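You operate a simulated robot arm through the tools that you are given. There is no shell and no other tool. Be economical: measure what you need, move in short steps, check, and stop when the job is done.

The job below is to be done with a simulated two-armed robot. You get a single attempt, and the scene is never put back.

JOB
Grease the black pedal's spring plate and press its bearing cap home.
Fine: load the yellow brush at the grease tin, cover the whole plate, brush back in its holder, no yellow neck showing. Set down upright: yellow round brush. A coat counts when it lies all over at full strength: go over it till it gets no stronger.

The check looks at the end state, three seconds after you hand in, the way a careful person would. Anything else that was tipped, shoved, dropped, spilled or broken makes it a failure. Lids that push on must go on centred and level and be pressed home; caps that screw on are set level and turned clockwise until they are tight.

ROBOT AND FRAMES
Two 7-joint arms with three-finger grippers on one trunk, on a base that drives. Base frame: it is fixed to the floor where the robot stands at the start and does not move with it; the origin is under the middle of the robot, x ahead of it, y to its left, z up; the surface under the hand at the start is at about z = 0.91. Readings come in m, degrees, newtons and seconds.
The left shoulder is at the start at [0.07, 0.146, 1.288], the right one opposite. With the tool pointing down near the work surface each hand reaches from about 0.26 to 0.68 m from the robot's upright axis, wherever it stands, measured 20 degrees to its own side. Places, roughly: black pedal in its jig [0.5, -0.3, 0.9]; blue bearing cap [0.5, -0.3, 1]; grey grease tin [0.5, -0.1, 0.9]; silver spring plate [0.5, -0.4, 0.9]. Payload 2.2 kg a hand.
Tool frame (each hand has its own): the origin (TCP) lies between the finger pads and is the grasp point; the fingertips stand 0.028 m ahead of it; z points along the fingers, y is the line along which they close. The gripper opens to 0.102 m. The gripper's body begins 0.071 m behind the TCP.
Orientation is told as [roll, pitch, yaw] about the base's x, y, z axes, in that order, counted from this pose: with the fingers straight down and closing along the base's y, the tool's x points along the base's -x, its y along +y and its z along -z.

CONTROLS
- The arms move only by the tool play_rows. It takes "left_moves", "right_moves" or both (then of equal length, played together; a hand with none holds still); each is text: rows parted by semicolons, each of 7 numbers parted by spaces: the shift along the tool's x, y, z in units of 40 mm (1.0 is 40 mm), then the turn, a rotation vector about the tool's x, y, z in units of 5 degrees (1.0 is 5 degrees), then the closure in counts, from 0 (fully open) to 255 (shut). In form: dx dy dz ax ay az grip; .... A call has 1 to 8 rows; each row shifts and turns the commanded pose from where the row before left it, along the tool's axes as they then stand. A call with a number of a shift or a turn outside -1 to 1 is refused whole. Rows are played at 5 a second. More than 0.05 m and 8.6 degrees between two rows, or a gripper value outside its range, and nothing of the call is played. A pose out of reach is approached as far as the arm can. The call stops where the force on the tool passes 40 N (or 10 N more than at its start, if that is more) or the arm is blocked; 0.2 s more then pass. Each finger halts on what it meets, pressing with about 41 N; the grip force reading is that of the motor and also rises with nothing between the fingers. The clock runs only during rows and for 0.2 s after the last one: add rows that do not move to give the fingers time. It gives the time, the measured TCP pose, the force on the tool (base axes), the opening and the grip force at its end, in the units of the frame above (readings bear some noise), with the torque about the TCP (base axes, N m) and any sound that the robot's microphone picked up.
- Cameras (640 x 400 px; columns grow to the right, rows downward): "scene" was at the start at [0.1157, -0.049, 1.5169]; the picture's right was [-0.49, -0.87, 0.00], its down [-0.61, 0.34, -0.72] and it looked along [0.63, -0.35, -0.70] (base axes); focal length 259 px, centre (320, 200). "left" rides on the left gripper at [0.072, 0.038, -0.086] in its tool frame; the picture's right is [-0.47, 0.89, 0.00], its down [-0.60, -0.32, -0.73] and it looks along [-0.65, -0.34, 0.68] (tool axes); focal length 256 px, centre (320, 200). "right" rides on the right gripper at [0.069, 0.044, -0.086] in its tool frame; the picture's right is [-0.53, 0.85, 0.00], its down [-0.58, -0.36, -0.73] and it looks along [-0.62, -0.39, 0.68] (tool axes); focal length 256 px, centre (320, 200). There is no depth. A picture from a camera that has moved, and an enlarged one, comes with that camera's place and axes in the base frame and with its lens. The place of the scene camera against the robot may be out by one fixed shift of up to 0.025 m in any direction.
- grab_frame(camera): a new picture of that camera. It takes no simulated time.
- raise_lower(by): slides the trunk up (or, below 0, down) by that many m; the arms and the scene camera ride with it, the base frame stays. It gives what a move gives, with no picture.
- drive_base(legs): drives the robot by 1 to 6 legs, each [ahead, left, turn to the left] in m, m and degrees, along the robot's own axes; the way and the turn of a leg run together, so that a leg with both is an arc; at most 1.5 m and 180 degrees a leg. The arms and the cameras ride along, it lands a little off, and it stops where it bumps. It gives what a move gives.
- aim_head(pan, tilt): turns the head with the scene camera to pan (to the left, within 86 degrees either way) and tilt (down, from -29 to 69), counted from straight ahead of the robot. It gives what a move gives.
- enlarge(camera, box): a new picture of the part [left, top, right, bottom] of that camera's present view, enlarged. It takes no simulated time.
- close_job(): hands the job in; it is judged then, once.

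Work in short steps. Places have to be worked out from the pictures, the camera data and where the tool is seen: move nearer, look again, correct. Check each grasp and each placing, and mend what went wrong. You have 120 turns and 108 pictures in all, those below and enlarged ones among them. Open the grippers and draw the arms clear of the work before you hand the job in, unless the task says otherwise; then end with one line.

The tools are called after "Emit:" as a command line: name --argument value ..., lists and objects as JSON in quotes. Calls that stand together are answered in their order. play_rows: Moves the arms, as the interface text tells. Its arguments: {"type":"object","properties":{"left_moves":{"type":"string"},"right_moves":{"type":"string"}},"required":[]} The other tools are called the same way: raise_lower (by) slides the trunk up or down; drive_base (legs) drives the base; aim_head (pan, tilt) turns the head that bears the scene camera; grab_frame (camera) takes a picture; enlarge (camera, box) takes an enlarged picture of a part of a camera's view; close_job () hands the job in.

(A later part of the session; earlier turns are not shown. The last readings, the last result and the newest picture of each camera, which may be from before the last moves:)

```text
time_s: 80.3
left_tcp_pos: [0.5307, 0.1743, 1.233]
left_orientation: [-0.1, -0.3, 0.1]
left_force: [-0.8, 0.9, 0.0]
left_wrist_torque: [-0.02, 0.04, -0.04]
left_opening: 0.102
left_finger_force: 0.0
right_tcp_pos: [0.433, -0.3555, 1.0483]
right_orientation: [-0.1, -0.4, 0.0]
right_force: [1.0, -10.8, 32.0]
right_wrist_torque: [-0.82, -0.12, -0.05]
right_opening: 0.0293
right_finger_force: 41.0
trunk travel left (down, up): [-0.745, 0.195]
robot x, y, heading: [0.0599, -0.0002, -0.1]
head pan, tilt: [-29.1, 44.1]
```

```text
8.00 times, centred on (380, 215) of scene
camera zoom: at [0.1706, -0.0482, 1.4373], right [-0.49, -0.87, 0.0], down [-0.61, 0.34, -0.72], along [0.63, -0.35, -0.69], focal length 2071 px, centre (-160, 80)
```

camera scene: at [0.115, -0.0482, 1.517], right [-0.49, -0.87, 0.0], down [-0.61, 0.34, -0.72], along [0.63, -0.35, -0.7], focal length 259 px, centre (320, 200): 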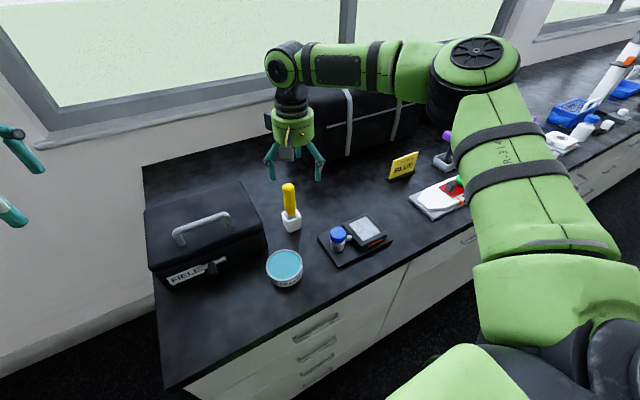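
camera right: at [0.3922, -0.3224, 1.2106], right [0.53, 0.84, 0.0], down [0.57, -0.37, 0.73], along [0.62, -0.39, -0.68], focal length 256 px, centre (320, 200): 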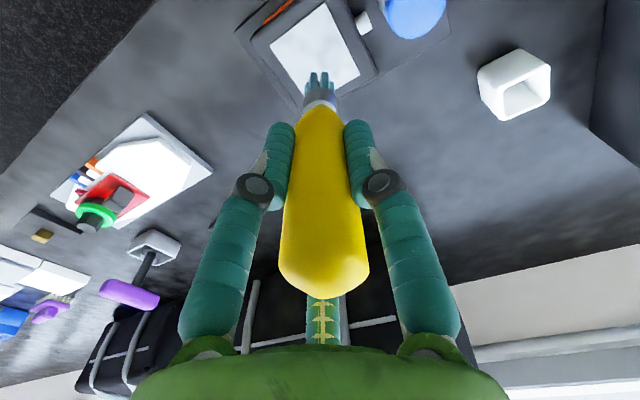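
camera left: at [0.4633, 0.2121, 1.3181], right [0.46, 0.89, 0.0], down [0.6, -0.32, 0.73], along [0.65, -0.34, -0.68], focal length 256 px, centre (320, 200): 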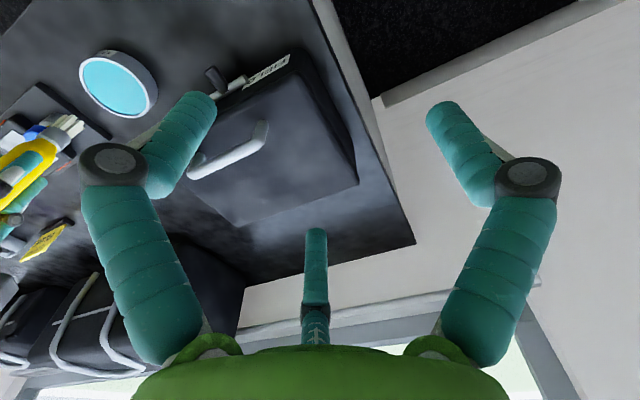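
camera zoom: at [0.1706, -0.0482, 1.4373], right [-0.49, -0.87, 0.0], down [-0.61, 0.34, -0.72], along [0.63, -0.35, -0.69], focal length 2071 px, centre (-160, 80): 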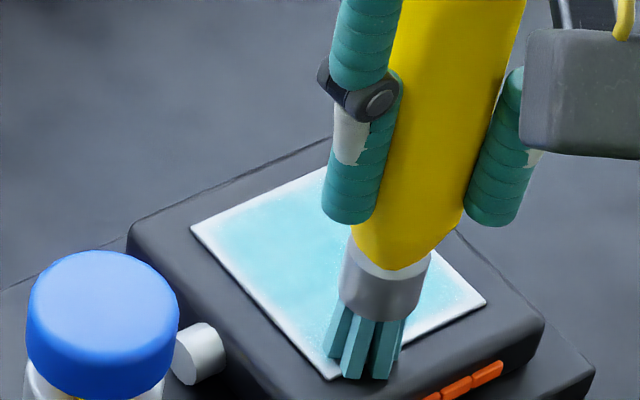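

32 N is more than wanted and x drifted to the edge; ease up 2 mm, step 4 mm in, pass back, then lift and take a close view.

Emit:
play_rows --right_moves "-0.12 0.05 -0.05 0 0 0 255;0 -0.22 0 0 0 0 255;0 -0.22 0 0 0 0 255;0 -0.22 0 0 0 0 255;0 -0.22 0 0 0 0 255;0 -0.2 0 0 0 0 255;0 0 -1 0 0 0 255;0 0 -1 0 0 0 255"

Emit:
enlarge --camera "right" --box '[300, 0, 412, 70]'

```text
time_s: 82.1
left_tcp_pos: [0.5336, 0.1748, 1.2336]
left_orientation: [-0.2, -0.2, 0.1]
left_force: [0.4, 0.2, -0.2]
left_wrist_torque: [-0.06, -0.03, 0.02]
left_opening: 0.1018
left_finger_force: 0.0
right_tcp_pos: [0.4376, -0.3968, 1.1314]
right_orientation: [0.0, -0.1, -0.1]
right_force: [0.3, -0.5, -0.5]
right_wrist_torque: [0.0, 0.0, -0.03]
right_opening: 0.0289
right_finger_force: 41.2
trunk travel left (down, up): [-0.745, 0.195]
robot x, y, heading: [0.0559, 0.0011, 0.1]
head pan, tilt: [-29.1, 44.1]
```

```text
5.71 times, centred on (356, 35) of right
camera zoom: at [0.3698, -0.3526, 1.2178], right [0.54, 0.84, 0.0], down [0.57, -0.37, 0.73], along [0.62, -0.39, -0.68], focal length 1463 px, centre (114, 1143)
```

zoom: 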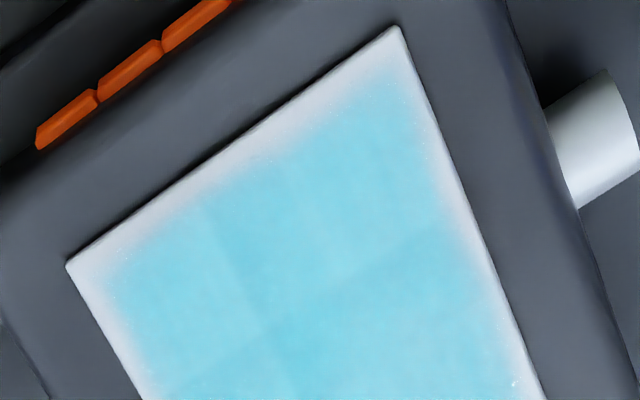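

Now it's clear: the rim looks the same as after the first pass and there are soft overlapping patches with a faint cross – the pale rim appears to be how the coat is drawn, while patch strength matters. I take a reference picture, then reload and go over the whole plate again to see if it still strengthens.

Emit:
enlarge --camera "right" --box '[270, 0, 446, 110]'

Emit:
play_rows --right_moves "-0.12 0.97 0 0 0 0 255;-0.12 0.97 0 0 0 0 255;-0.12 0.97 0 0 0 0 255;-0.12 0.97 0 0 0 0 255;-0.12 0.97 0 0 0 0 255;-0.12 0.97 0 0 0 0 255;-0.12 0.97 0 0 0 0 255;0 0 0 0 0 0 255"

Emit:
play_rows --right_moves "0 0 0.9 0 0 0 255;0 0 0.8 0 0 0 255;0 0 0.3 0 0 0 255;0 0 0.15 0 0 0 255;0 0 0.1 0 0 0 255;0 0 0 0 0 0 255;0 0 0 0 0 0 255"

```text
3.64 times, centred on (358, 55) of right
camera zoom: at [0.3698, -0.3526, 1.2178], right [0.54, 0.84, 0.0], down [0.57, -0.37, 0.73], along [0.62, -0.39, -0.68], focal length 931 px, centre (182, 727)
```

zoom: 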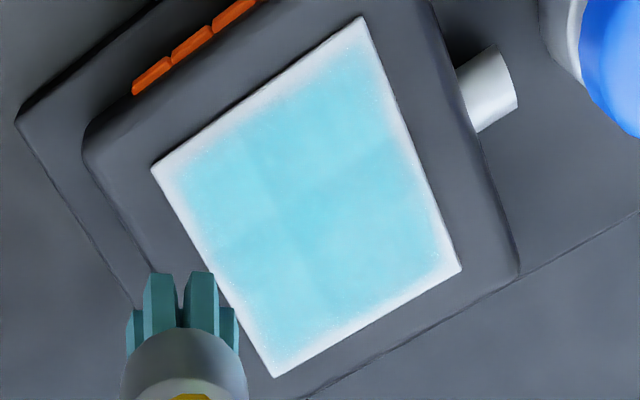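

```text
time_s: 83.9
left_tcp_pos: [0.5348, 0.1731, 1.2333]
left_orientation: [0.0, 0.0, 0.0]
left_force: [-0.1, -1.0, 0.1]
left_wrist_torque: [0.01, 0.0, -0.02]
left_opening: 0.102
left_finger_force: 0.1
right_tcp_pos: [0.4747, -0.1281, 1.1283]
right_orientation: [0.1, -0.1, -0.2]
right_force: [0.0, -0.8, 0.5]
right_wrist_torque: [0.0, -0.01, 0.04]
right_opening: 0.0289
right_finger_force: 41.1
trunk travel left (down, up): [-0.745, 0.195]
robot x, y, heading: [0.0599, -0.0036, 0.0]
head pan, tilt: [-29.1, 44.1]
```

```text
time_s: 85.5
left_tcp_pos: [0.5333, 0.173, 1.2344]
left_orientation: [0.0, -0.3, -0.1]
left_force: [0.8, -0.1, -0.5]
left_wrist_torque: [0.01, 0.01, 0.01]
left_opening: 0.1019
left_finger_force: 0.1
right_tcp_pos: [0.4747, -0.125, 1.0422]
right_orientation: [0.2, -0.5, -0.2]
right_force: [3.4, -5.2, 27.8]
right_wrist_torque: [-0.42, -0.34, 0.0]
right_opening: 0.0288
right_finger_force: 41.1
trunk travel left (down, up): [-0.745, 0.195]
robot x, y, heading: [0.0589, -0.0038, -0.3]
head pan, tilt: [-29.1, 44.1]
```

Loaded with 27.8 N. Carry to (0.442,-0.351) and run the whole serpentine.

Emit:
play_rows --right_moves "0 0 -1 0 0 0 255;0 0 -1 0 0 0 255;0.137 -0.94 0 0 0 0 255;0.137 -0.94 0 0 0 0 255;0.137 -0.94 0 0 0 0 255;0.137 -0.94 0 0 0 0 255;0.137 -0.94 0 0 0 0 255;0.137 -0.94 0 0 0 0 255"

Emit:
play_rows --right_moves "0 0 0.9 0 0 0 255;0 0 0.6 0 0 0 255;0 0 0.25 0 0 0 255;0 0 0.05 0 0 0 255;0 0 0 0 0 0 255"

```text
time_s: 87.3
left_tcp_pos: [0.5331, 0.1721, 1.2335]
left_orientation: [0.0, 0.0, 0.0]
left_force: [-2.1, -0.4, 0.5]
left_wrist_torque: [0.04, 0.0, 0.0]
left_opening: 0.1021
left_finger_force: 0.1
right_tcp_pos: [0.44, -0.353, 1.1177]
right_orientation: [0.2, -0.1, -0.1]
right_force: [-0.2, -0.6, -1.2]
right_wrist_torque: [0.0, 0.0, 0.03]
right_opening: 0.0291
right_finger_force: 41.2
trunk travel left (down, up): [-0.745, 0.195]
robot x, y, heading: [0.0602, -0.0044, 0.1]
head pan, tilt: [-29.1, 44.1]
```

```text
time_s: 88.5
left_tcp_pos: [0.5334, 0.1746, 1.2331]
left_orientation: [0.0, -0.1, 0.0]
left_force: [0.1, 0.2, 0.7]
left_wrist_torque: [0.01, -0.01, -0.04]
left_opening: 0.1019
left_finger_force: 0.0
right_tcp_pos: [0.4413, -0.3503, 1.0492]
right_orientation: [0.0, -0.3, -0.1]
right_force: [0.2, -1.5, 8.7]
right_wrist_torque: [-0.12, -0.05, 0.01]
right_opening: 0.0289
right_finger_force: 40.9
trunk travel left (down, up): [-0.745, 0.195]
robot x, y, heading: [0.0573, 0.0002, -0.3]
head pan, tilt: [-29.1, 44.1]
```

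8.7 N contact; run the serpentine of five lanes, ending near the right edge, then lift and view from the same pose as the reference.

Emit:
play_rows --right_moves "-0.46 0 0 0 0 0 255;-0.46 0 0 0 0 0 255;-0.46 0 0 0 0 0 255;0 -0.26 0 0 0 0 255;0.46 0 0 0 0 0 255;0.46 0 0 0 0 0 255;0.46 0 0 0 0 0 255;0 -0.26 0 0 0 0 255"

Emit:
play_rows --right_moves "-0.46 0 0 0 0 0 255;-0.46 0 0 0 0 0 255;-0.46 0 0 0 0 0 255;0 -0.26 0 0 0 0 255;0.46 0 0 0 0 0 255;0.46 0 0 0 0 0 255;0.46 0 0 0 0 0 255;0 -0.26 0 0 0 0 255"

Emit:
play_rows --right_moves "-0.46 0 0 0 0 0 255;-0.46 0 0 0 0 0 255;-0.46 0 0 0 0 0 255;0.46 0 0 0 0 0 255;0.46 0 0 0 0 0 255;0.46 -0.08 0 0 0 0 255;0 0 -1 0 0 0 255;0.1 0 -1 0 0 0 255"

Emit:
enlarge --camera "right" --box '[270, 0, 446, 110]'

```text
time_s: 90.3
left_tcp_pos: [0.5329, 0.1754, 1.2331]
left_orientation: [0.0, -0.1, 0.0]
left_force: [0.3, -0.1, -0.9]
left_wrist_torque: [-0.01, 0.04, 0.02]
left_opening: 0.102
left_finger_force: 0.0
right_tcp_pos: [0.4411, -0.3701, 1.0477]
right_orientation: [0.1, 0.0, -0.1]
right_force: [-0.8, 3.5, 8.9]
right_wrist_torque: [0.36, 0.08, 0.02]
right_opening: 0.0293
right_finger_force: 40.5
trunk travel left (down, up): [-0.745, 0.195]
robot x, y, heading: [0.0586, 0.0012, -0.1]
head pan, tilt: [-29.1, 44.1]
```

```text
time_s: 92.1
left_tcp_pos: [0.5348, 0.1747, 1.2329]
left_orientation: [-0.2, -0.1, 0.0]
left_force: [0.7, -0.8, 0.7]
left_wrist_torque: [0.02, -0.03, 0.0]
left_opening: 0.1021
left_finger_force: 0.1
right_tcp_pos: [0.4388, -0.3908, 1.0484]
right_orientation: [0.0, -0.1, -0.1]
right_force: [-0.8, 1.2, 6.0]
right_wrist_torque: [0.17, 0.11, 0.01]
right_opening: 0.029
right_finger_force: 41.4
trunk travel left (down, up): [-0.745, 0.195]
robot x, y, heading: [0.057, -0.0002, 0.1]
head pan, tilt: [-29.1, 44.1]
```

```text
time_s: 93.9
left_tcp_pos: [0.534, 0.1763, 1.2333]
left_orientation: [-0.1, 0.0, -0.1]
left_force: [0.3, 0.5, 0.6]
left_wrist_torque: [-0.03, -0.05, 0.0]
left_opening: 0.1021
left_finger_force: 0.1
right_tcp_pos: [0.4385, -0.3949, 1.1281]
right_orientation: [0.0, -0.2, 0.0]
right_force: [0.1, 0.0, 0.0]
right_wrist_torque: [0.05, -0.01, -0.04]
right_opening: 0.0292
right_finger_force: 40.8
trunk travel left (down, up): [-0.745, 0.195]
robot x, y, heading: [0.0591, 0.0003, -0.2]
head pan, tilt: [-29.1, 44.1]
```

```text
3.64 times, centred on (358, 55) of right
camera zoom: at [0.3696, -0.3507, 1.2149], right [0.54, 0.84, 0.0], down [0.57, -0.37, 0.73], along [0.62, -0.39, -0.68], focal length 931 px, centre (182, 727)
```

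zoom: 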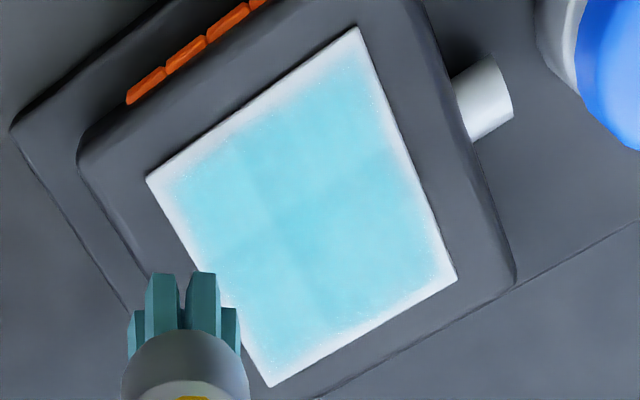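

Compared with the reference the coat looks practically unchanged (the patches are drawn soft-edged, 2×2, hence rim and cross). For certainty I do one more loaded pass and compare.

Emit:
play_rows --right_moves "-0.12 0.96 0 0 0 0 255;-0.12 0.96 0 0 0 0 255;-0.12 0.96 0 0 0 0 255;-0.12 0.96 0 0 0 0 255;-0.12 0.96 0 0 0 0 255;-0.12 0.96 0 0 0 0 255;-0.12 0.96 0 0 0 0 255;0 0 0 0 0 0 255"

Emit:
play_rows --right_moves "0 0 0.9 0 0 0 255;0 0 0.8 0 0 0 255;0 0 0.3 0 0 0 255;0 0 0.15 0 0 0 255;0 0 0.05 0 0 0 255;0 0 0 0 0 0 255;0 0 0 0 0 0 255;0 0 0 0 0 0 255"

Emit:
enlarge --camera "right" --box '[220, 0, 420, 125]'

```text
time_s: 95.7
left_tcp_pos: [0.5334, 0.1734, 1.2316]
left_orientation: [0.0, -0.1, 0.1]
left_force: [0.5, -0.2, 0.5]
left_wrist_torque: [0.01, -0.01, 0.01]
left_opening: 0.1022
left_finger_force: 0.2
right_tcp_pos: [0.4681, -0.1274, 1.1257]
right_orientation: [0.1, -0.3, -0.1]
right_force: [0.2, 0.4, -0.9]
right_wrist_torque: [0.02, -0.05, 0.01]
right_opening: 0.0288
right_finger_force: 40.9
trunk travel left (down, up): [-0.745, 0.195]
robot x, y, heading: [0.0613, 0.0008, -0.1]
head pan, tilt: [-29.1, 44.1]
```

```text
time_s: 97.5
left_tcp_pos: [0.5341, 0.1738, 1.2334]
left_orientation: [0.1, -0.2, 0.0]
left_force: [0.4, -0.4, 0.4]
left_wrist_torque: [0.0, -0.04, -0.01]
left_opening: 0.1024
left_finger_force: 0.0
right_tcp_pos: [0.4709, -0.126, 1.0423]
right_orientation: [0.2, -0.2, -0.1]
right_force: [0.5, 0.1, 5.6]
right_wrist_torque: [-0.02, -0.08, -0.02]
right_opening: 0.0291
right_finger_force: 41.1
trunk travel left (down, up): [-0.745, 0.195]
robot x, y, heading: [0.062, 0.0024, -0.1]
head pan, tilt: [-29.1, 44.1]
```

```text
3.20 times, centred on (320, 62) of right
camera zoom: at [0.4027, -0.0823, 1.128], right [0.54, 0.84, 0.0], down [0.57, -0.37, 0.73], along [0.62, -0.39, -0.68], focal length 819 px, centre (320, 640)
```

zoom: 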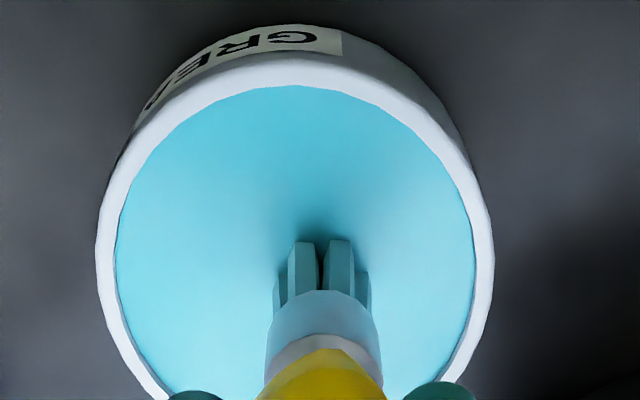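

Loaded. Carry and lower again at (0.442,-0.351).

Emit:
play_rows --right_moves "0 0 -1 0 0 0 255;0 0 -1 0 0 0 255;0.125 -0.935 0 0 0 0 255;0.125 -0.935 0 0 0 0 255;0.125 -0.935 0 0 0 0 255;0.125 -0.935 0 0 0 0 255;0.125 -0.935 0 0 0 0 255;0.125 -0.935 0 0 0 0 255"

Emit:
play_rows --right_moves "0 0 0.9 0 0 0 255;0 0 0.6 0 0 0 255;0 0 0.3 0 0 0 255;0 0 0.06 0 0 0 255;0 0 0 0 0 0 255"

```text
time_s: 99.3
left_tcp_pos: [0.5342, 0.1712, 1.2332]
left_orientation: [0.1, -0.1, 0.0]
left_force: [-0.3, -0.4, -0.3]
left_wrist_torque: [0.02, 0.02, -0.01]
left_opening: 0.1019
left_finger_force: 0.0
right_tcp_pos: [0.4367, -0.3536, 1.1187]
right_orientation: [0.1, -0.2, 0.0]
right_force: [0.1, 0.4, -0.3]
right_wrist_torque: [0.03, 0.0, 0.02]
right_opening: 0.029
right_finger_force: 40.8
trunk travel left (down, up): [-0.745, 0.195]
robot x, y, heading: [0.0607, 0.0003, -0.1]
head pan, tilt: [-29.1, 44.1]
```

```text
time_s: 100.5
left_tcp_pos: [0.5327, 0.1749, 1.2331]
left_orientation: [-0.1, -0.2, 0.1]
left_force: [-0.4, -0.5, 0.1]
left_wrist_torque: [0.03, 0.02, 0.04]
left_opening: 0.102
left_finger_force: 0.0
right_tcp_pos: [0.4388, -0.3539, 1.0476]
right_orientation: [-0.2, -0.6, -0.2]
right_force: [0.8, -6.4, 23.2]
right_wrist_torque: [-0.57, 0.11, 0.01]
right_opening: 0.0293
right_finger_force: 40.9
trunk travel left (down, up): [-0.745, 0.195]
robot x, y, heading: [0.0539, -0.0019, -0.0]
head pan, tilt: [-29.1, 44.1]
```

23 N: ease 1 mm, then run the serpentine and view at the end.

Emit:
play_rows --right_moves "-0.46 0.05 -0.03 0 0 0 255;-0.46 0 0 0 0 0 255;-0.46 0 0 0 0 0 255;0 -0.26 0 0 0 0 255;0.46 0 0 0 0 0 255;0.46 0 0 0 0 0 255;0.46 0 0 0 0 0 255;0 -0.26 0 0 0 0 255"

Emit:
play_rows --right_moves "-0.46 0 0 0 0 0 255;-0.46 0 0 0 0 0 255;-0.46 0 0 0 0 0 255;0 -0.26 0 0 0 0 255;0.46 0 0 0 0 0 255;0.46 0 0 0 0 0 255;0.46 0 0 0 0 0 255;0 -0.24 0 0 0 0 255"

Emit:
play_rows --right_moves "-0.46 0 0 0 0 0 255;-0.46 0 0 0 0 0 255;-0.46 0 0 0 0 0 255;0.46 0 0 0 0 0 255;0.46 0 0 0 0 0 255;0.46 -0.08 0 0 0 0 255;0 0 -1 0 0 0 255;0 0 -1 0 0 0 255"

Emit:
enlarge --camera "right" --box '[270, 0, 446, 110]'

```text
time_s: 102.3
left_tcp_pos: [0.5319, 0.177, 1.2332]
left_orientation: [-0.2, -0.2, 0.0]
left_force: [0.9, -0.4, 1.2]
left_wrist_torque: [0.02, 0.01, 0.01]
left_opening: 0.102
left_finger_force: 0.1
right_tcp_pos: [0.4389, -0.3679, 1.0479]
right_orientation: [0.1, -0.2, -0.1]
right_force: [-0.2, 6.2, 15.7]
right_wrist_torque: [0.62, -0.02, 0.01]
right_opening: 0.0292
right_finger_force: 41.0
trunk travel left (down, up): [-0.745, 0.195]
robot x, y, heading: [0.0567, -0.0016, 0.1]
head pan, tilt: [-29.1, 44.1]
```

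```text
time_s: 104.1
left_tcp_pos: [0.5332, 0.1768, 1.2331]
left_orientation: [-0.1, -0.2, 0.0]
left_force: [-0.3, -0.1, 0.5]
left_wrist_torque: [-0.01, -0.02, 0.0]
left_opening: 0.102
left_finger_force: 0.0
right_tcp_pos: [0.4405, -0.389, 1.0475]
right_orientation: [0.2, -0.2, -0.1]
right_force: [-1.0, 4.0, 11.3]
right_wrist_torque: [0.32, -0.02, 0.04]
right_opening: 0.0291
right_finger_force: 41.2
trunk travel left (down, up): [-0.745, 0.195]
robot x, y, heading: [0.0596, 0.0005, -0.3]
head pan, tilt: [-29.1, 44.1]
```

```text
time_s: 105.9
left_tcp_pos: [0.5339, 0.1754, 1.2335]
left_orientation: [-0.1, -0.1, 0.1]
left_force: [0.1, -0.3, -0.2]
left_wrist_torque: [-0.03, -0.02, 0.0]
left_opening: 0.102
left_finger_force: 0.0
right_tcp_pos: [0.4402, -0.3913, 1.1291]
right_orientation: [0.0, -0.1, -0.2]
right_force: [0.1, 0.0, -0.6]
right_wrist_torque: [0.0, -0.03, -0.03]
right_opening: 0.0292
right_finger_force: 41.2
trunk travel left (down, up): [-0.745, 0.195]
robot x, y, heading: [0.0598, -0.0031, -0.0]
head pan, tilt: [-29.1, 44.1]
```

```text
3.64 times, centred on (358, 55) of right
camera zoom: at [0.3715, -0.3479, 1.2167], right [0.54, 0.84, 0.0], down [0.57, -0.37, 0.73], along [0.62, -0.39, -0.68], focal length 931 px, centre (182, 727)
```

zoom: 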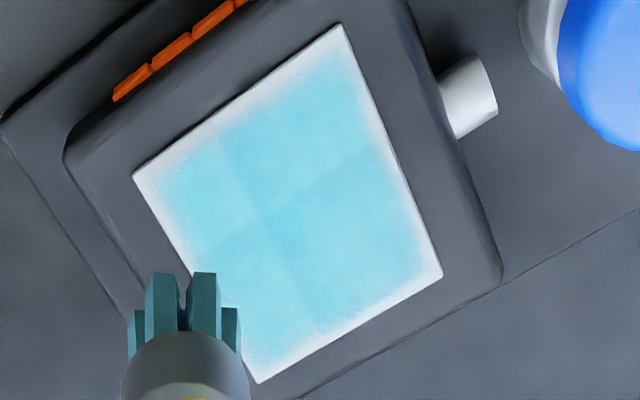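

The coat no longer changes: it's at full strength. Now return the brush: move above the holder at (0.602,-0.211) and check alignment.

Emit:
play_rows --right_moves "0 0 -0.4 0 0 0 255;-0.675 0.75 0 0 0 0 255;-0.675 0.75 0 0 0 0 255;-0.675 0.75 0 0 0 0 255;-0.675 0.75 0 0 0 0 255;-0.675 0.75 0 0 0 0 255;-0.675 0.75 0 0 0 0 255;0 0 0 0 0 0 255"

Emit:
enlarge --camera "right" --box '[220, 0, 420, 125]'

Emit:
enlarge --camera "scene" --box '[220, 120, 348, 200]'

```text
time_s: 107.7
left_tcp_pos: [0.5332, 0.1737, 1.233]
left_orientation: [0.0, -0.1, -0.1]
left_force: [-0.1, -0.3, 0.4]
left_wrist_torque: [-0.02, -0.03, -0.01]
left_opening: 0.1018
left_finger_force: 0.1
right_tcp_pos: [0.6005, -0.2155, 1.1446]
right_orientation: [0.0, -0.1, -0.1]
right_force: [0.7, -0.6, 0.0]
right_wrist_torque: [0.0, -0.06, -0.01]
right_opening: 0.0292
right_finger_force: 40.9
trunk travel left (down, up): [-0.745, 0.195]
robot x, y, heading: [0.0591, -0.0003, 0.1]
head pan, tilt: [-29.1, 44.1]
```

```text
3.20 times, centred on (320, 62) of right
camera zoom: at [0.532, -0.1722, 1.2309], right [0.54, 0.84, 0.0], down [0.57, -0.37, 0.73], along [0.62, -0.39, -0.68], focal length 819 px, centre (320, 640)
```

zoom: 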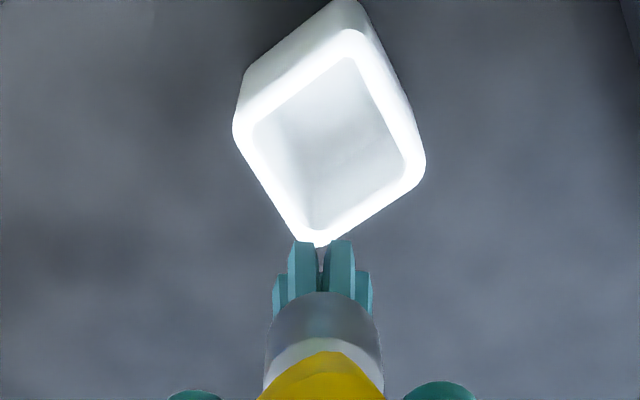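

```text
5.00 times, centred on (284, 160) of scene
camera zoom: at [0.1732, -0.0496, 1.4369], right [-0.49, -0.87, 0.0], down [-0.61, 0.34, -0.72], along [0.63, -0.35, -0.7], focal length 1294 px, centre (500, 400)
```

zoom: 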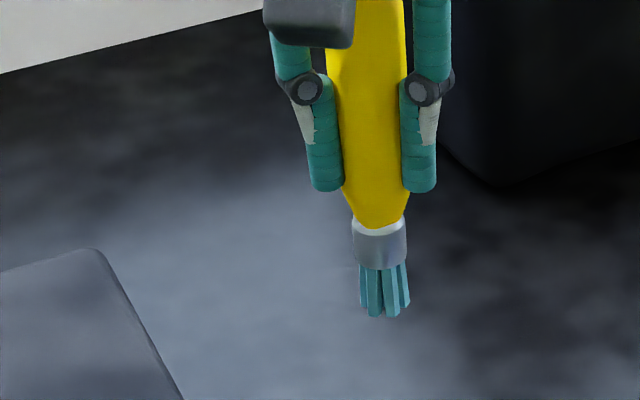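

Holder opening center computed at (0.602,-0.211), matching the original pick pose. Correct by (+1.5,+4.5) mm and descend to just above the rim, then look.

Emit:
play_rows --right_moves "-0.04 0.11 0 0 0 0 255;0 0 0.6 0 0 0 255;0 0 0.6 0 0 0 255;0 0 0.55 0 0 0 255;0 0 0 0 0 0 255"

Emit:
enlarge --camera "right" --box '[220, 0, 420, 125]'

Emit:
enlarge --camera "scene" --box '[220, 150, 348, 230]'

```text
time_s: 108.9
left_tcp_pos: [0.5335, 0.1738, 1.2331]
left_orientation: [0.0, -0.1, -0.1]
left_force: [-0.3, 0.6, 0.3]
left_wrist_torque: [-0.03, 0.0, -0.02]
left_opening: 0.1021
left_finger_force: 0.1
right_tcp_pos: [0.6044, -0.2091, 1.0745]
right_orientation: [0.1, -0.1, -0.2]
right_force: [-0.4, 0.6, 0.3]
right_wrist_torque: [-0.05, -0.01, 0.02]
right_opening: 0.0291
right_finger_force: 41.3
trunk travel left (down, up): [-0.745, 0.195]
robot x, y, heading: [0.0605, -0.0001, -0.2]
head pan, tilt: [-29.1, 44.1]
```

```text
3.20 times, centred on (320, 62) of right
camera zoom: at [0.536, -0.1652, 1.1599], right [0.54, 0.84, 0.0], down [0.57, -0.37, 0.73], along [0.62, -0.39, -0.68], focal length 819 px, centre (320, 640)
```

zoom: 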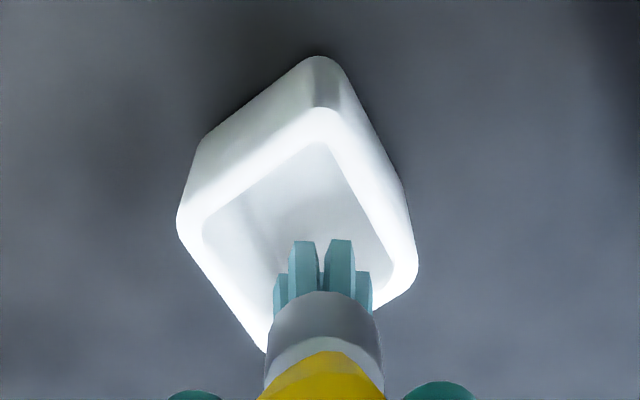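

```text
5.00 times, centred on (284, 190) of scene
camera zoom: at [0.1738, -0.0492, 1.4369], right [-0.49, -0.87, 0.0], down [-0.61, 0.34, -0.72], along [0.63, -0.35, -0.7], focal length 1294 px, centre (500, 250)
```

zoom: 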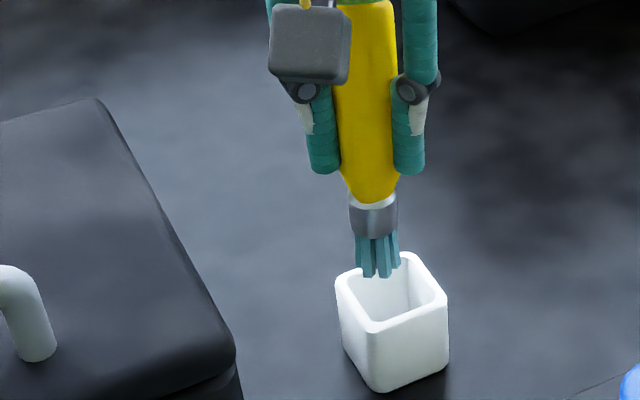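

Opening center again ≈ (0.6016,-0.212); the hand is ~2.5 mm off in each axis. Correct and descend into the opening gently.

Emit:
play_rows --right_moves "0.07 -0.07 0 0 0 0 255;0 0 0 0 0 0 255;0 0 0.25 0 0 0 255;0 0 0.25 0 0 0 255;0 0 0.25 0 0 0 255;0 0 0 0 0 0 255"

Emit:
enlarge --camera "right" --box '[220, 0, 420, 125]'

Emit:
enlarge --camera "scene" --box '[220, 150, 348, 230]'

```text
time_s: 110.3
left_tcp_pos: [0.5334, 0.1743, 1.2335]
left_orientation: [0.0, -0.1, 0.0]
left_force: [-0.2, 0.3, 0.8]
left_wrist_torque: [0.03, 0.01, 0.03]
left_opening: 0.1021
left_finger_force: 0.2
right_tcp_pos: [0.6026, -0.2121, 1.0415]
right_orientation: [0.1, -0.2, -0.1]
right_force: [0.4, -0.9, 0.2]
right_wrist_torque: [0.03, 0.01, -0.02]
right_opening: 0.0291
right_finger_force: 41.1
trunk travel left (down, up): [-0.745, 0.195]
robot x, y, heading: [0.0577, 0.0016, 0.0]
head pan, tilt: [-29.1, 44.1]
```

```text
3.20 times, centred on (320, 62) of right
camera zoom: at [0.5342, -0.1681, 1.1287], right [0.54, 0.84, 0.0], down [0.57, -0.37, 0.73], along [0.62, -0.39, -0.68], focal length 819 px, centre (320, 640)
```

zoom: 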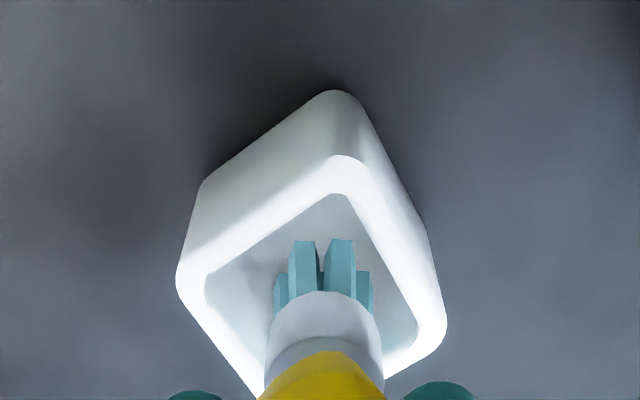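

```text
5.00 times, centred on (284, 190) of scene
camera zoom: at [0.1741, -0.0492, 1.4369], right [-0.49, -0.87, 0.0], down [-0.61, 0.34, -0.72], along [0.63, -0.35, -0.7], focal length 1294 px, centre (500, 250)
```

zoom: 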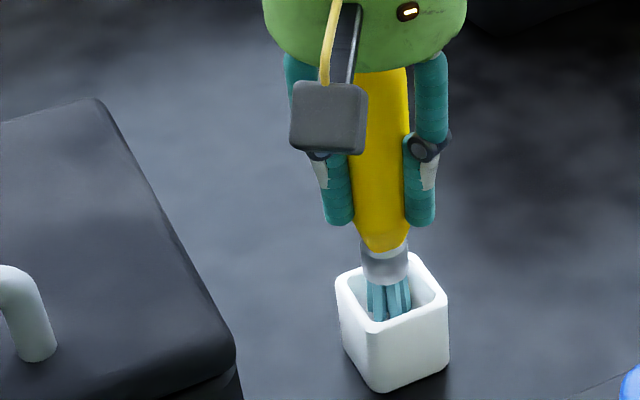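

The tip is inside the opening with no contact. Continue down to the seat (expected TCP z≈1.012).

Emit:
play_rows --right_moves "0 0 0.2 0 0 0 255;0 0 0.2 0 0 0 255;0 0 0.15 0 0 0 255;0 0 0.1 0 0 0 255;0 0 0.06 0 0 0 255;0 0 0 0 0 0 255"

Emit:
enlarge --camera "scene" --box '[220, 150, 348, 230]'

```text
time_s: 111.7
left_tcp_pos: [0.535, 0.1746, 1.2318]
left_orientation: [0.0, -0.1, 0.0]
left_force: [-1.0, 0.3, -1.2]
left_wrist_torque: [-0.02, 0.01, 0.02]
left_opening: 0.1017
left_finger_force: 0.0
right_tcp_pos: [0.603, -0.2127, 1.0136]
right_orientation: [0.2, -0.2, -0.1]
right_force: [0.7, -0.7, -1.5]
right_wrist_torque: [-0.02, 0.01, 0.01]
right_opening: 0.0291
right_finger_force: 40.7
trunk travel left (down, up): [-0.745, 0.195]
robot x, y, heading: [0.0622, 0.0003, -0.0]
head pan, tilt: [-29.1, 44.1]
```

```text
5.00 times, centred on (284, 190) of scene
camera zoom: at [0.1741, -0.0492, 1.4369], right [-0.49, -0.87, 0.0], down [-0.61, 0.34, -0.72], along [0.63, -0.35, -0.7], focal length 1294 px, centre (500, 250)
```

zoom: 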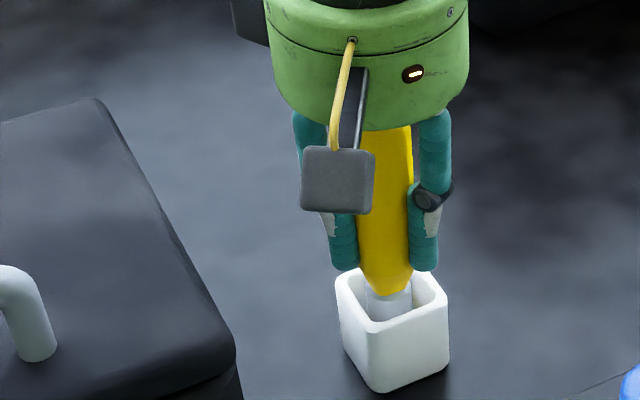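

Nearly seated; feel for the bottom in 1.2–2 mm steps.

Emit:
play_rows --right_moves "0 0 0.05 0 0 0 255;0 0 0.05 0 0 0 255;0 0 0 0 0 0 255"

```text
time_s: 112.5
left_tcp_pos: [0.5334, 0.1738, 1.2332]
left_orientation: [0.1, -0.3, 0.0]
left_force: [-0.8, -0.3, -0.9]
left_wrist_torque: [0.01, 0.01, 0.02]
left_opening: 0.1021
left_finger_force: 0.1
right_tcp_pos: [0.6012, -0.2114, 1.0131]
right_orientation: [0.1, -0.5, -0.2]
right_force: [0.9, -3.6, 12.6]
right_wrist_torque: [-0.38, -0.13, -0.01]
right_opening: 0.029
right_finger_force: 40.8
trunk travel left (down, up): [-0.745, 0.195]
robot x, y, heading: [0.0557, 0.0035, 0.1]
head pan, tilt: [-29.1, 44.1]
```

Seated on the bottom at z 1.013. Ease the press and open the fingers gradually.

Emit:
play_rows --right_moves "0 0 -0.04 0 0 0 255;0 0 0 0 0 0 200;0 0 0 0 0 0 150;0 0 0 0 0 0 100;0 0 0 0 0 0 50;0 0 0 0 0 0 0;0 0 0 0 0 0 0"

Emit:
grab_frame --camera "right"

```text
time_s: 114.1
left_tcp_pos: [0.5343, 0.1746, 1.2322]
left_orientation: [0.1, -0.1, 0.1]
left_force: [-0.2, -0.1, -0.4]
left_wrist_torque: [0.02, -0.01, -0.03]
left_opening: 0.1019
left_finger_force: 0.0
right_tcp_pos: [0.6019, -0.2109, 1.0111]
right_orientation: [0.1, -0.2, -0.1]
right_force: [0.4, -0.1, 0.3]
right_wrist_torque: [-0.02, 0.0, 0.0]
right_opening: 0.1018
right_finger_force: 0.0
trunk travel left (down, up): [-0.745, 0.195]
robot x, y, heading: [0.0577, 0.0019, -0.2]
head pan, tilt: [-29.1, 44.1]
```

```text
39 pictures are left
camera right: at [0.5328, -0.168, 1.0974], right [0.54, 0.84, 0.0], down [0.57, -0.37, 0.73], along [0.62, -0.39, -0.68], focal length 256 px, centre (320, 200)
```

right: 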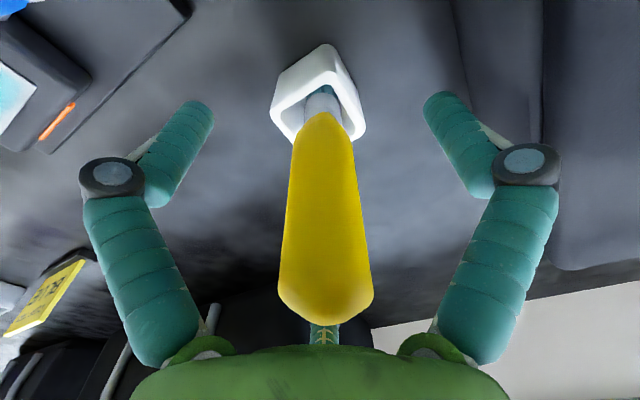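

Brush stands in the holder. Retreat straight up 0.16 and then look at the brush and cap.

Emit:
play_rows --right_moves "0 0 -0.5 0 0 0 0;0 0 -0.9 0 0 0 0;0 0 -0.9 0 0 0 0;0 0 -0.9 0 0 0 0;0 0 -0.8 0 0 0 0;0 0 0 0 0 0 0"

Emit:
enlarge --camera "scene" --box '[240, 130, 432, 250]'

```text
time_s: 115.5
left_tcp_pos: [0.5348, 0.1735, 1.2322]
left_orientation: [0.0, -0.1, 0.0]
left_force: [-0.4, 0.2, -0.2]
left_wrist_torque: [0.01, -0.02, 0.0]
left_opening: 0.1022
left_finger_force: 0.1
right_tcp_pos: [0.6038, -0.2127, 1.1719]
right_orientation: [0.1, -0.1, -0.1]
right_force: [-0.7, 0.2, 0.2]
right_wrist_torque: [0.04, -0.03, -0.01]
right_opening: 0.1019
right_finger_force: 0.1
trunk travel left (down, up): [-0.745, 0.195]
robot x, y, heading: [0.0573, -0.0029, -0.1]
head pan, tilt: [-29.1, 44.1]
```

```text
3.33 times, centred on (336, 190) of scene
camera zoom: at [0.1744, -0.0494, 1.4368], right [-0.49, -0.87, 0.0], down [-0.61, 0.34, -0.72], along [0.63, -0.35, -0.7], focal length 863 px, centre (267, 233)
```

zoom: 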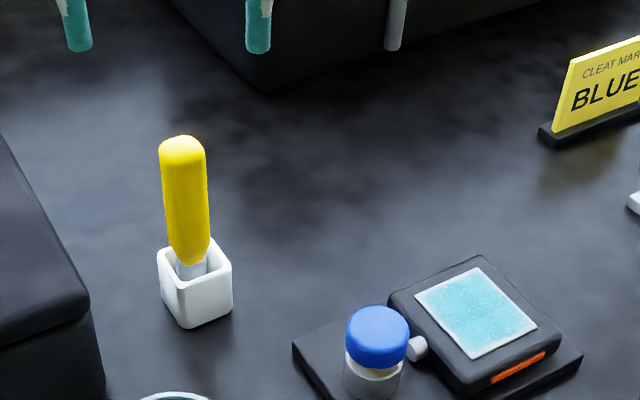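

The brush is upright as originally. Now move over the cap with fingers closing, then refine the position.

Emit:
play_rows --right_moves "0.87 -0.44 0 0 0 0 0;0.87 -0.44 0 0 0 0 100;0.87 -0.44 0 0 0 0 180;0.87 -0.44 0 0 0 0 255;0 0 0.6 0 0 0 255;0 0 0.6 0 0 0 255;0 0 0 0 0 0 255"

Emit:
grab_frame --camera "right"

Emit:
enlarge --camera "scene" --box '[280, 150, 408, 230]'

```text
time_s: 117.1
left_tcp_pos: [0.5336, 0.1733, 1.2336]
left_orientation: [0.0, -0.2, 0.0]
left_force: [0.0, 0.9, 0.7]
left_wrist_torque: [0.0, -0.01, 0.01]
left_opening: 0.102
left_finger_force: 0.0
right_tcp_pos: [0.4614, -0.2843, 1.1243]
right_orientation: [0.2, -0.2, -0.1]
right_force: [-0.7, -0.4, 0.5]
right_wrist_torque: [0.04, 0.02, 0.01]
right_opening: 0.0019
right_finger_force: 31.8
trunk travel left (down, up): [-0.745, 0.195]
robot x, y, heading: [0.0558, -0.0007, 0.1]
head pan, tilt: [-29.1, 44.1]
```

```text
37 pictures are left
camera right: at [0.3927, -0.2408, 1.2103], right [0.54, 0.84, 0.0], down [0.57, -0.37, 0.73], along [0.62, -0.39, -0.68], focal length 256 px, centre (320, 200)
```

right: 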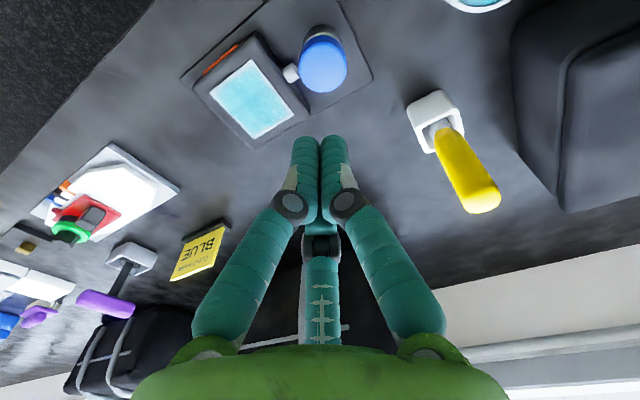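

```text
5.00 times, centred on (344, 190) of scene
camera zoom: at [0.1729, -0.0495, 1.437], right [-0.49, -0.87, 0.0], down [-0.61, 0.34, -0.72], along [0.63, -0.35, -0.7], focal length 1294 px, centre (200, 250)
```

zoom: 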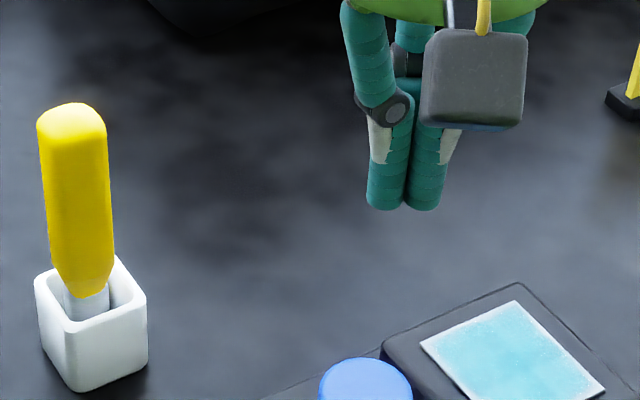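

Cap top center ≈ (0.466,-0.2815). Check closely that it sits centred and level on its neck before pressing.

Emit:
enlarge --camera "right" --box '[270, 0, 390, 75]'

Emit:
enlarge --camera "scene" --box '[310, 200, 390, 250]'

```text
5.33 times, centred on (330, 38) of right
camera zoom: at [0.3927, -0.2408, 1.2103], right [0.54, 0.84, 0.0], down [0.57, -0.37, 0.73], along [0.62, -0.39, -0.68], focal length 1365 px, centre (267, 1067)
```

zoom: 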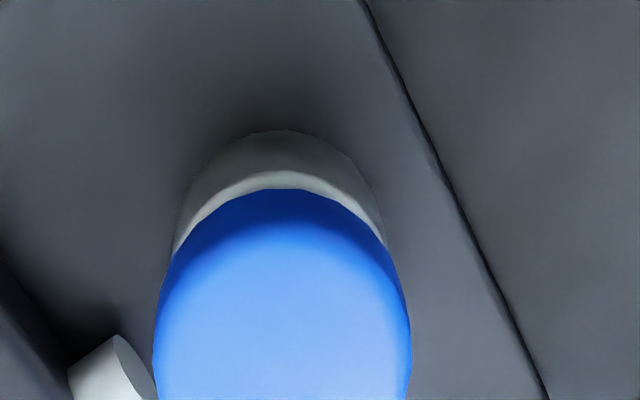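

```text
8.00 times, centred on (350, 225) of scene
camera zoom: at [0.1729, -0.0495, 1.437], right [-0.49, -0.87, 0.0], down [-0.61, 0.34, -0.72], along [0.63, -0.35, -0.7], focal length 2071 px, centre (80, 0)
```

zoom: 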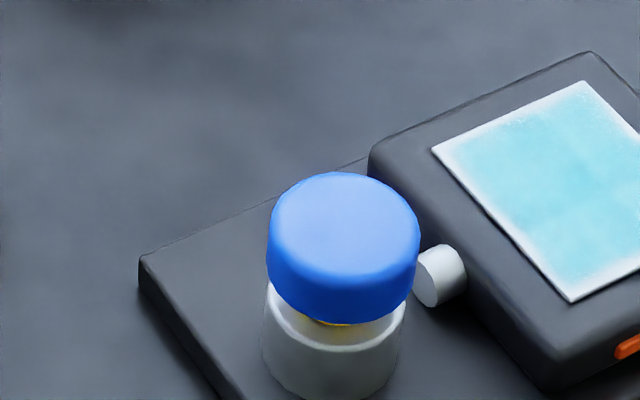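

A yellow neck shows under the blue cap: it must be pressed until none shows. Center above the cap and descend to just above contact.

Emit:
play_rows --right_moves "-0.1 0.07 0 0 0 0 255;0 0 0.8 0 0 0 255;0 0 0.8 0 0 0 255;0 0 0.8 0 0 0 255;0 0 0.4 0 0 0 255;0 0 0 0 0 0 255"

Emit:
grab_frame --camera "right"

Emit:
enlarge --camera "scene" --box '[290, 170, 418, 250]'

```text
time_s: 118.5
left_tcp_pos: [0.534, 0.1734, 1.2337]
left_orientation: [0.0, -0.1, 0.1]
left_force: [-0.4, 0.6, 0.6]
left_wrist_torque: [-0.02, 0.0, 0.0]
left_opening: 0.1018
left_finger_force: 0.1
right_tcp_pos: [0.4678, -0.28, 1.011]
right_orientation: [0.1, -0.2, -0.2]
right_force: [-1.0, 0.2, -0.7]
right_wrist_torque: [0.01, 0.0, -0.02]
right_opening: 0.0019
right_finger_force: 31.6
trunk travel left (down, up): [-0.745, 0.195]
robot x, y, heading: [0.06, 0.0001, -0.3]
head pan, tilt: [-29.1, 44.1]
```

```text
33 pictures are left
camera right: at [0.4001, -0.2357, 1.0967], right [0.54, 0.84, 0.0], down [0.57, -0.37, 0.73], along [0.62, -0.39, -0.68], focal length 256 px, centre (320, 200)
```

right: 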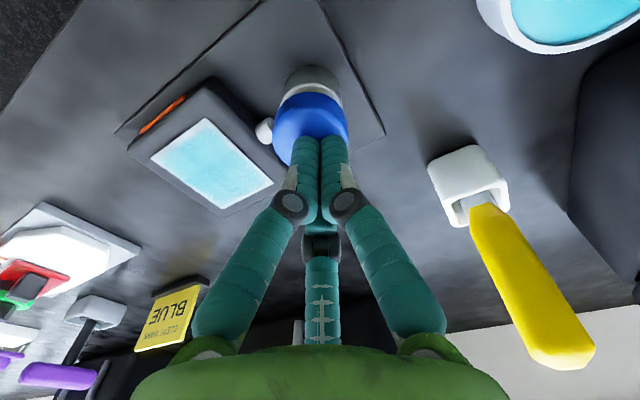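

```text
5.00 times, centred on (354, 210) of scene
camera zoom: at [0.1739, -0.0492, 1.4369], right [-0.49, -0.87, 0.0], down [-0.61, 0.34, -0.72], along [0.63, -0.35, -0.7], focal length 1294 px, centre (150, 150)
```

zoom: 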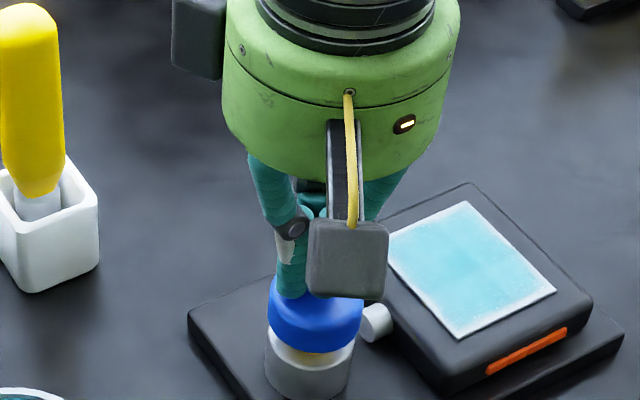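

Cap appears ~5 mm toward image-left of the fingers, so shift by (-2.5,-4) mm, then lower to touch.

Emit:
play_rows --right_moves "0.06 -0.1 0 0 0 0 255;0 0 0 0 0 0 255;0 0 0.15 0 0 0 255;0 0 0.1 0 0 0 255;0 0 0.05 0 0 0 255;0 0 0 0 0 0 255"

Emit:
enlarge --camera "right" --box '[220, 50, 420, 175]'

```text
time_s: 119.9
left_tcp_pos: [0.5342, 0.1733, 1.2318]
left_orientation: [0.0, -0.2, 0.0]
left_force: [-1.0, -0.3, -0.2]
left_wrist_torque: [-0.02, -0.01, 0.06]
left_opening: 0.1019
left_finger_force: 0.1
right_tcp_pos: [0.463, -0.2831, 0.9981]
right_orientation: [0.1, -0.2, -0.2]
right_force: [0.1, -0.9, 0.4]
right_wrist_torque: [0.02, -0.04, 0.02]
right_opening: 0.002
right_finger_force: 31.4
trunk travel left (down, up): [-0.745, 0.195]
robot x, y, heading: [0.0586, -0.0012, -0.1]
head pan, tilt: [-29.1, 44.1]
```

```text
3.20 times, centred on (320, 112) of right
camera zoom: at [0.3954, -0.2393, 1.0852], right [0.54, 0.84, 0.0], down [0.58, -0.37, 0.73], along [0.62, -0.39, -0.68], focal length 819 px, centre (320, 480)
```

zoom: 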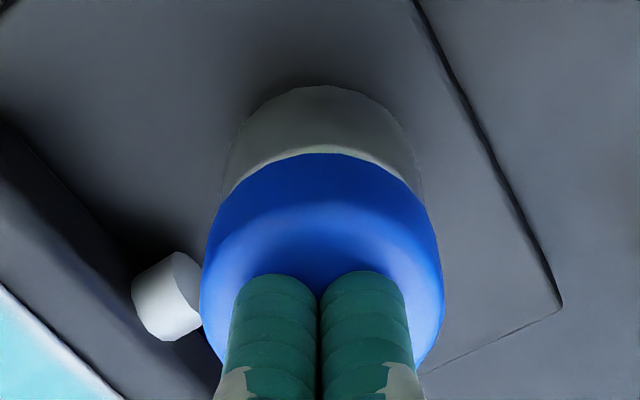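

Centred on the cap, just about touching. Press down in 2 mm steps.

Emit:
play_rows --right_moves "0 0 0.05 0 0 0 255;0 0 0.05 0 0 0 255;0 0 0.05 0 0 0 255;0 0 0.05 0 0 0 255;0 0 0 0 0 0 255"

```text
time_s: 121.1
left_tcp_pos: [0.5326, 0.1741, 1.2332]
left_orientation: [0.0, -0.2, 0.0]
left_force: [-0.3, 0.5, -1.3]
left_wrist_torque: [0.0, -0.01, -0.02]
left_opening: 0.102
left_finger_force: 0.0
right_tcp_pos: [0.4644, -0.2843, 0.9936]
right_orientation: [0.1, -0.7, -0.2]
right_force: [3.1, -6.5, 27.7]
right_wrist_torque: [-0.18, 0.07, 0.02]
right_opening: 0.0062
right_finger_force: 31.0
trunk travel left (down, up): [-0.745, 0.195]
robot x, y, heading: [0.0599, -0.002, -0.0]
head pan, tilt: [-29.1, 44.1]
```

27.7 N and holding at z 0.9936. Push further.

Emit:
play_rows --right_moves "0 0 0.05 0 0 0 255;0 0 0.05 0 0 0 255;0 0 0.05 0 0 0 255;0 0 0.05 0 0 0 255;0 0 0.05 0 0 0 255;0 0 0 0 0 0 255"

Emit:
enlarge --camera "scene" --box '[310, 200, 390, 250]'

```text
time_s: 121.6
left_tcp_pos: [0.5295, 0.1762, 1.2338]
left_orientation: [0.0, -0.2, 0.1]
left_force: [-0.5, 1.1, -0.5]
left_wrist_torque: [0.01, 0.04, 0.03]
left_opening: 0.102
left_finger_force: 0.1
right_tcp_pos: [0.4636, -0.2824, 0.9939]
right_orientation: [-0.1, -1.1, -0.1]
right_force: [-6.7, -3.5, 24.9]
right_wrist_torque: [-0.03, 0.3, 0.12]
right_opening: 0.0058
right_finger_force: 31.0
trunk travel left (down, up): [-0.745, 0.195]
robot x, y, heading: [0.0575, 0.0016, 0.1]
head pan, tilt: [-29.1, 44.1]
stopped in row 2 (right hand): the force on the tool passed its limit at 41 N (the readings are from after the stop); the commanded pose is now the measured one
```

```text
8.00 times, centred on (350, 225) of scene
camera zoom: at [0.1686, -0.0478, 1.4372], right [-0.49, -0.87, 0.0], down [-0.6, 0.34, -0.72], along [0.63, -0.35, -0.69], focal length 2071 px, centre (80, 0)
```

zoom: 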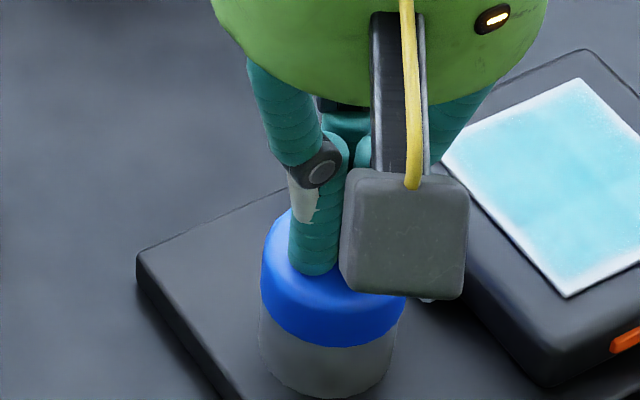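

The cap went down: no yellow neck visible any more. Lift and inspect.

Emit:
play_rows --right_moves "0 0 -0.3 0 0 0 255;0 0 -0.9 0 0 0 255;0 0 -0.9 0 0 0 255;0 0 -0.9 0 0 0 255;0 0 0 0 0 0 255"

Emit:
enlarge --camera "scene" --box '[310, 200, 390, 250]'

Emit:
enlarge --camera "right" --box '[240, 0, 400, 100]'

```text
time_s: 122.8
left_tcp_pos: [0.5345, 0.1739, 1.2327]
left_orientation: [0.0, 0.0, 0.0]
left_force: [0.8, 0.0, -0.3]
left_wrist_torque: [-0.02, 0.0, 0.02]
left_opening: 0.1019
left_finger_force: 0.2
right_tcp_pos: [0.4625, -0.2826, 1.1112]
right_orientation: [-0.1, -0.5, 0.1]
right_force: [0.2, 0.2, 0.3]
right_wrist_torque: [0.02, -0.03, -0.02]
right_opening: 0.002
right_finger_force: 31.1
trunk travel left (down, up): [-0.745, 0.195]
robot x, y, heading: [0.0576, 0.0002, -0.1]
head pan, tilt: [-29.1, 44.1]
```

```text
8.00 times, centred on (350, 225) of scene
camera zoom: at [0.174, -0.0493, 1.4369], right [-0.49, -0.87, 0.0], down [-0.61, 0.34, -0.72], along [0.63, -0.35, -0.7], focal length 2071 px, centre (80, 0)
```

zoom: 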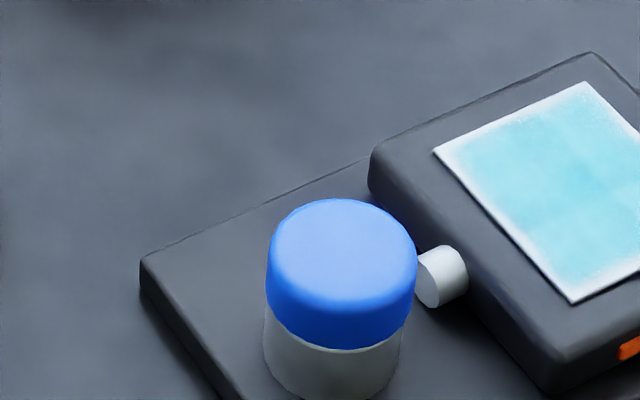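

```text
4.00 times, centred on (320, 50) of right
camera zoom: at [0.394, -0.2391, 1.197], right [0.54, 0.84, 0.01], down [0.57, -0.37, 0.74], along [0.62, -0.39, -0.68], focal length 1024 px, centre (320, 800)
```

zoom: 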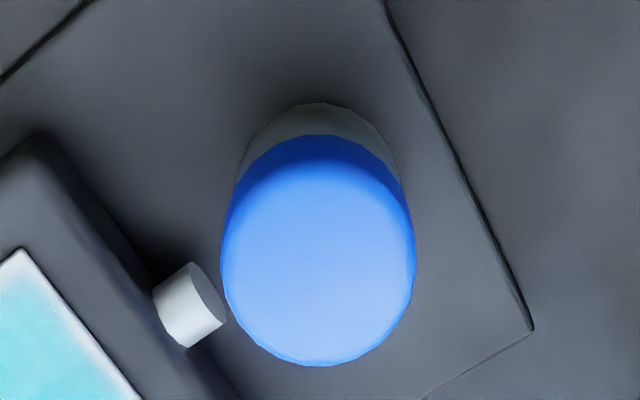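

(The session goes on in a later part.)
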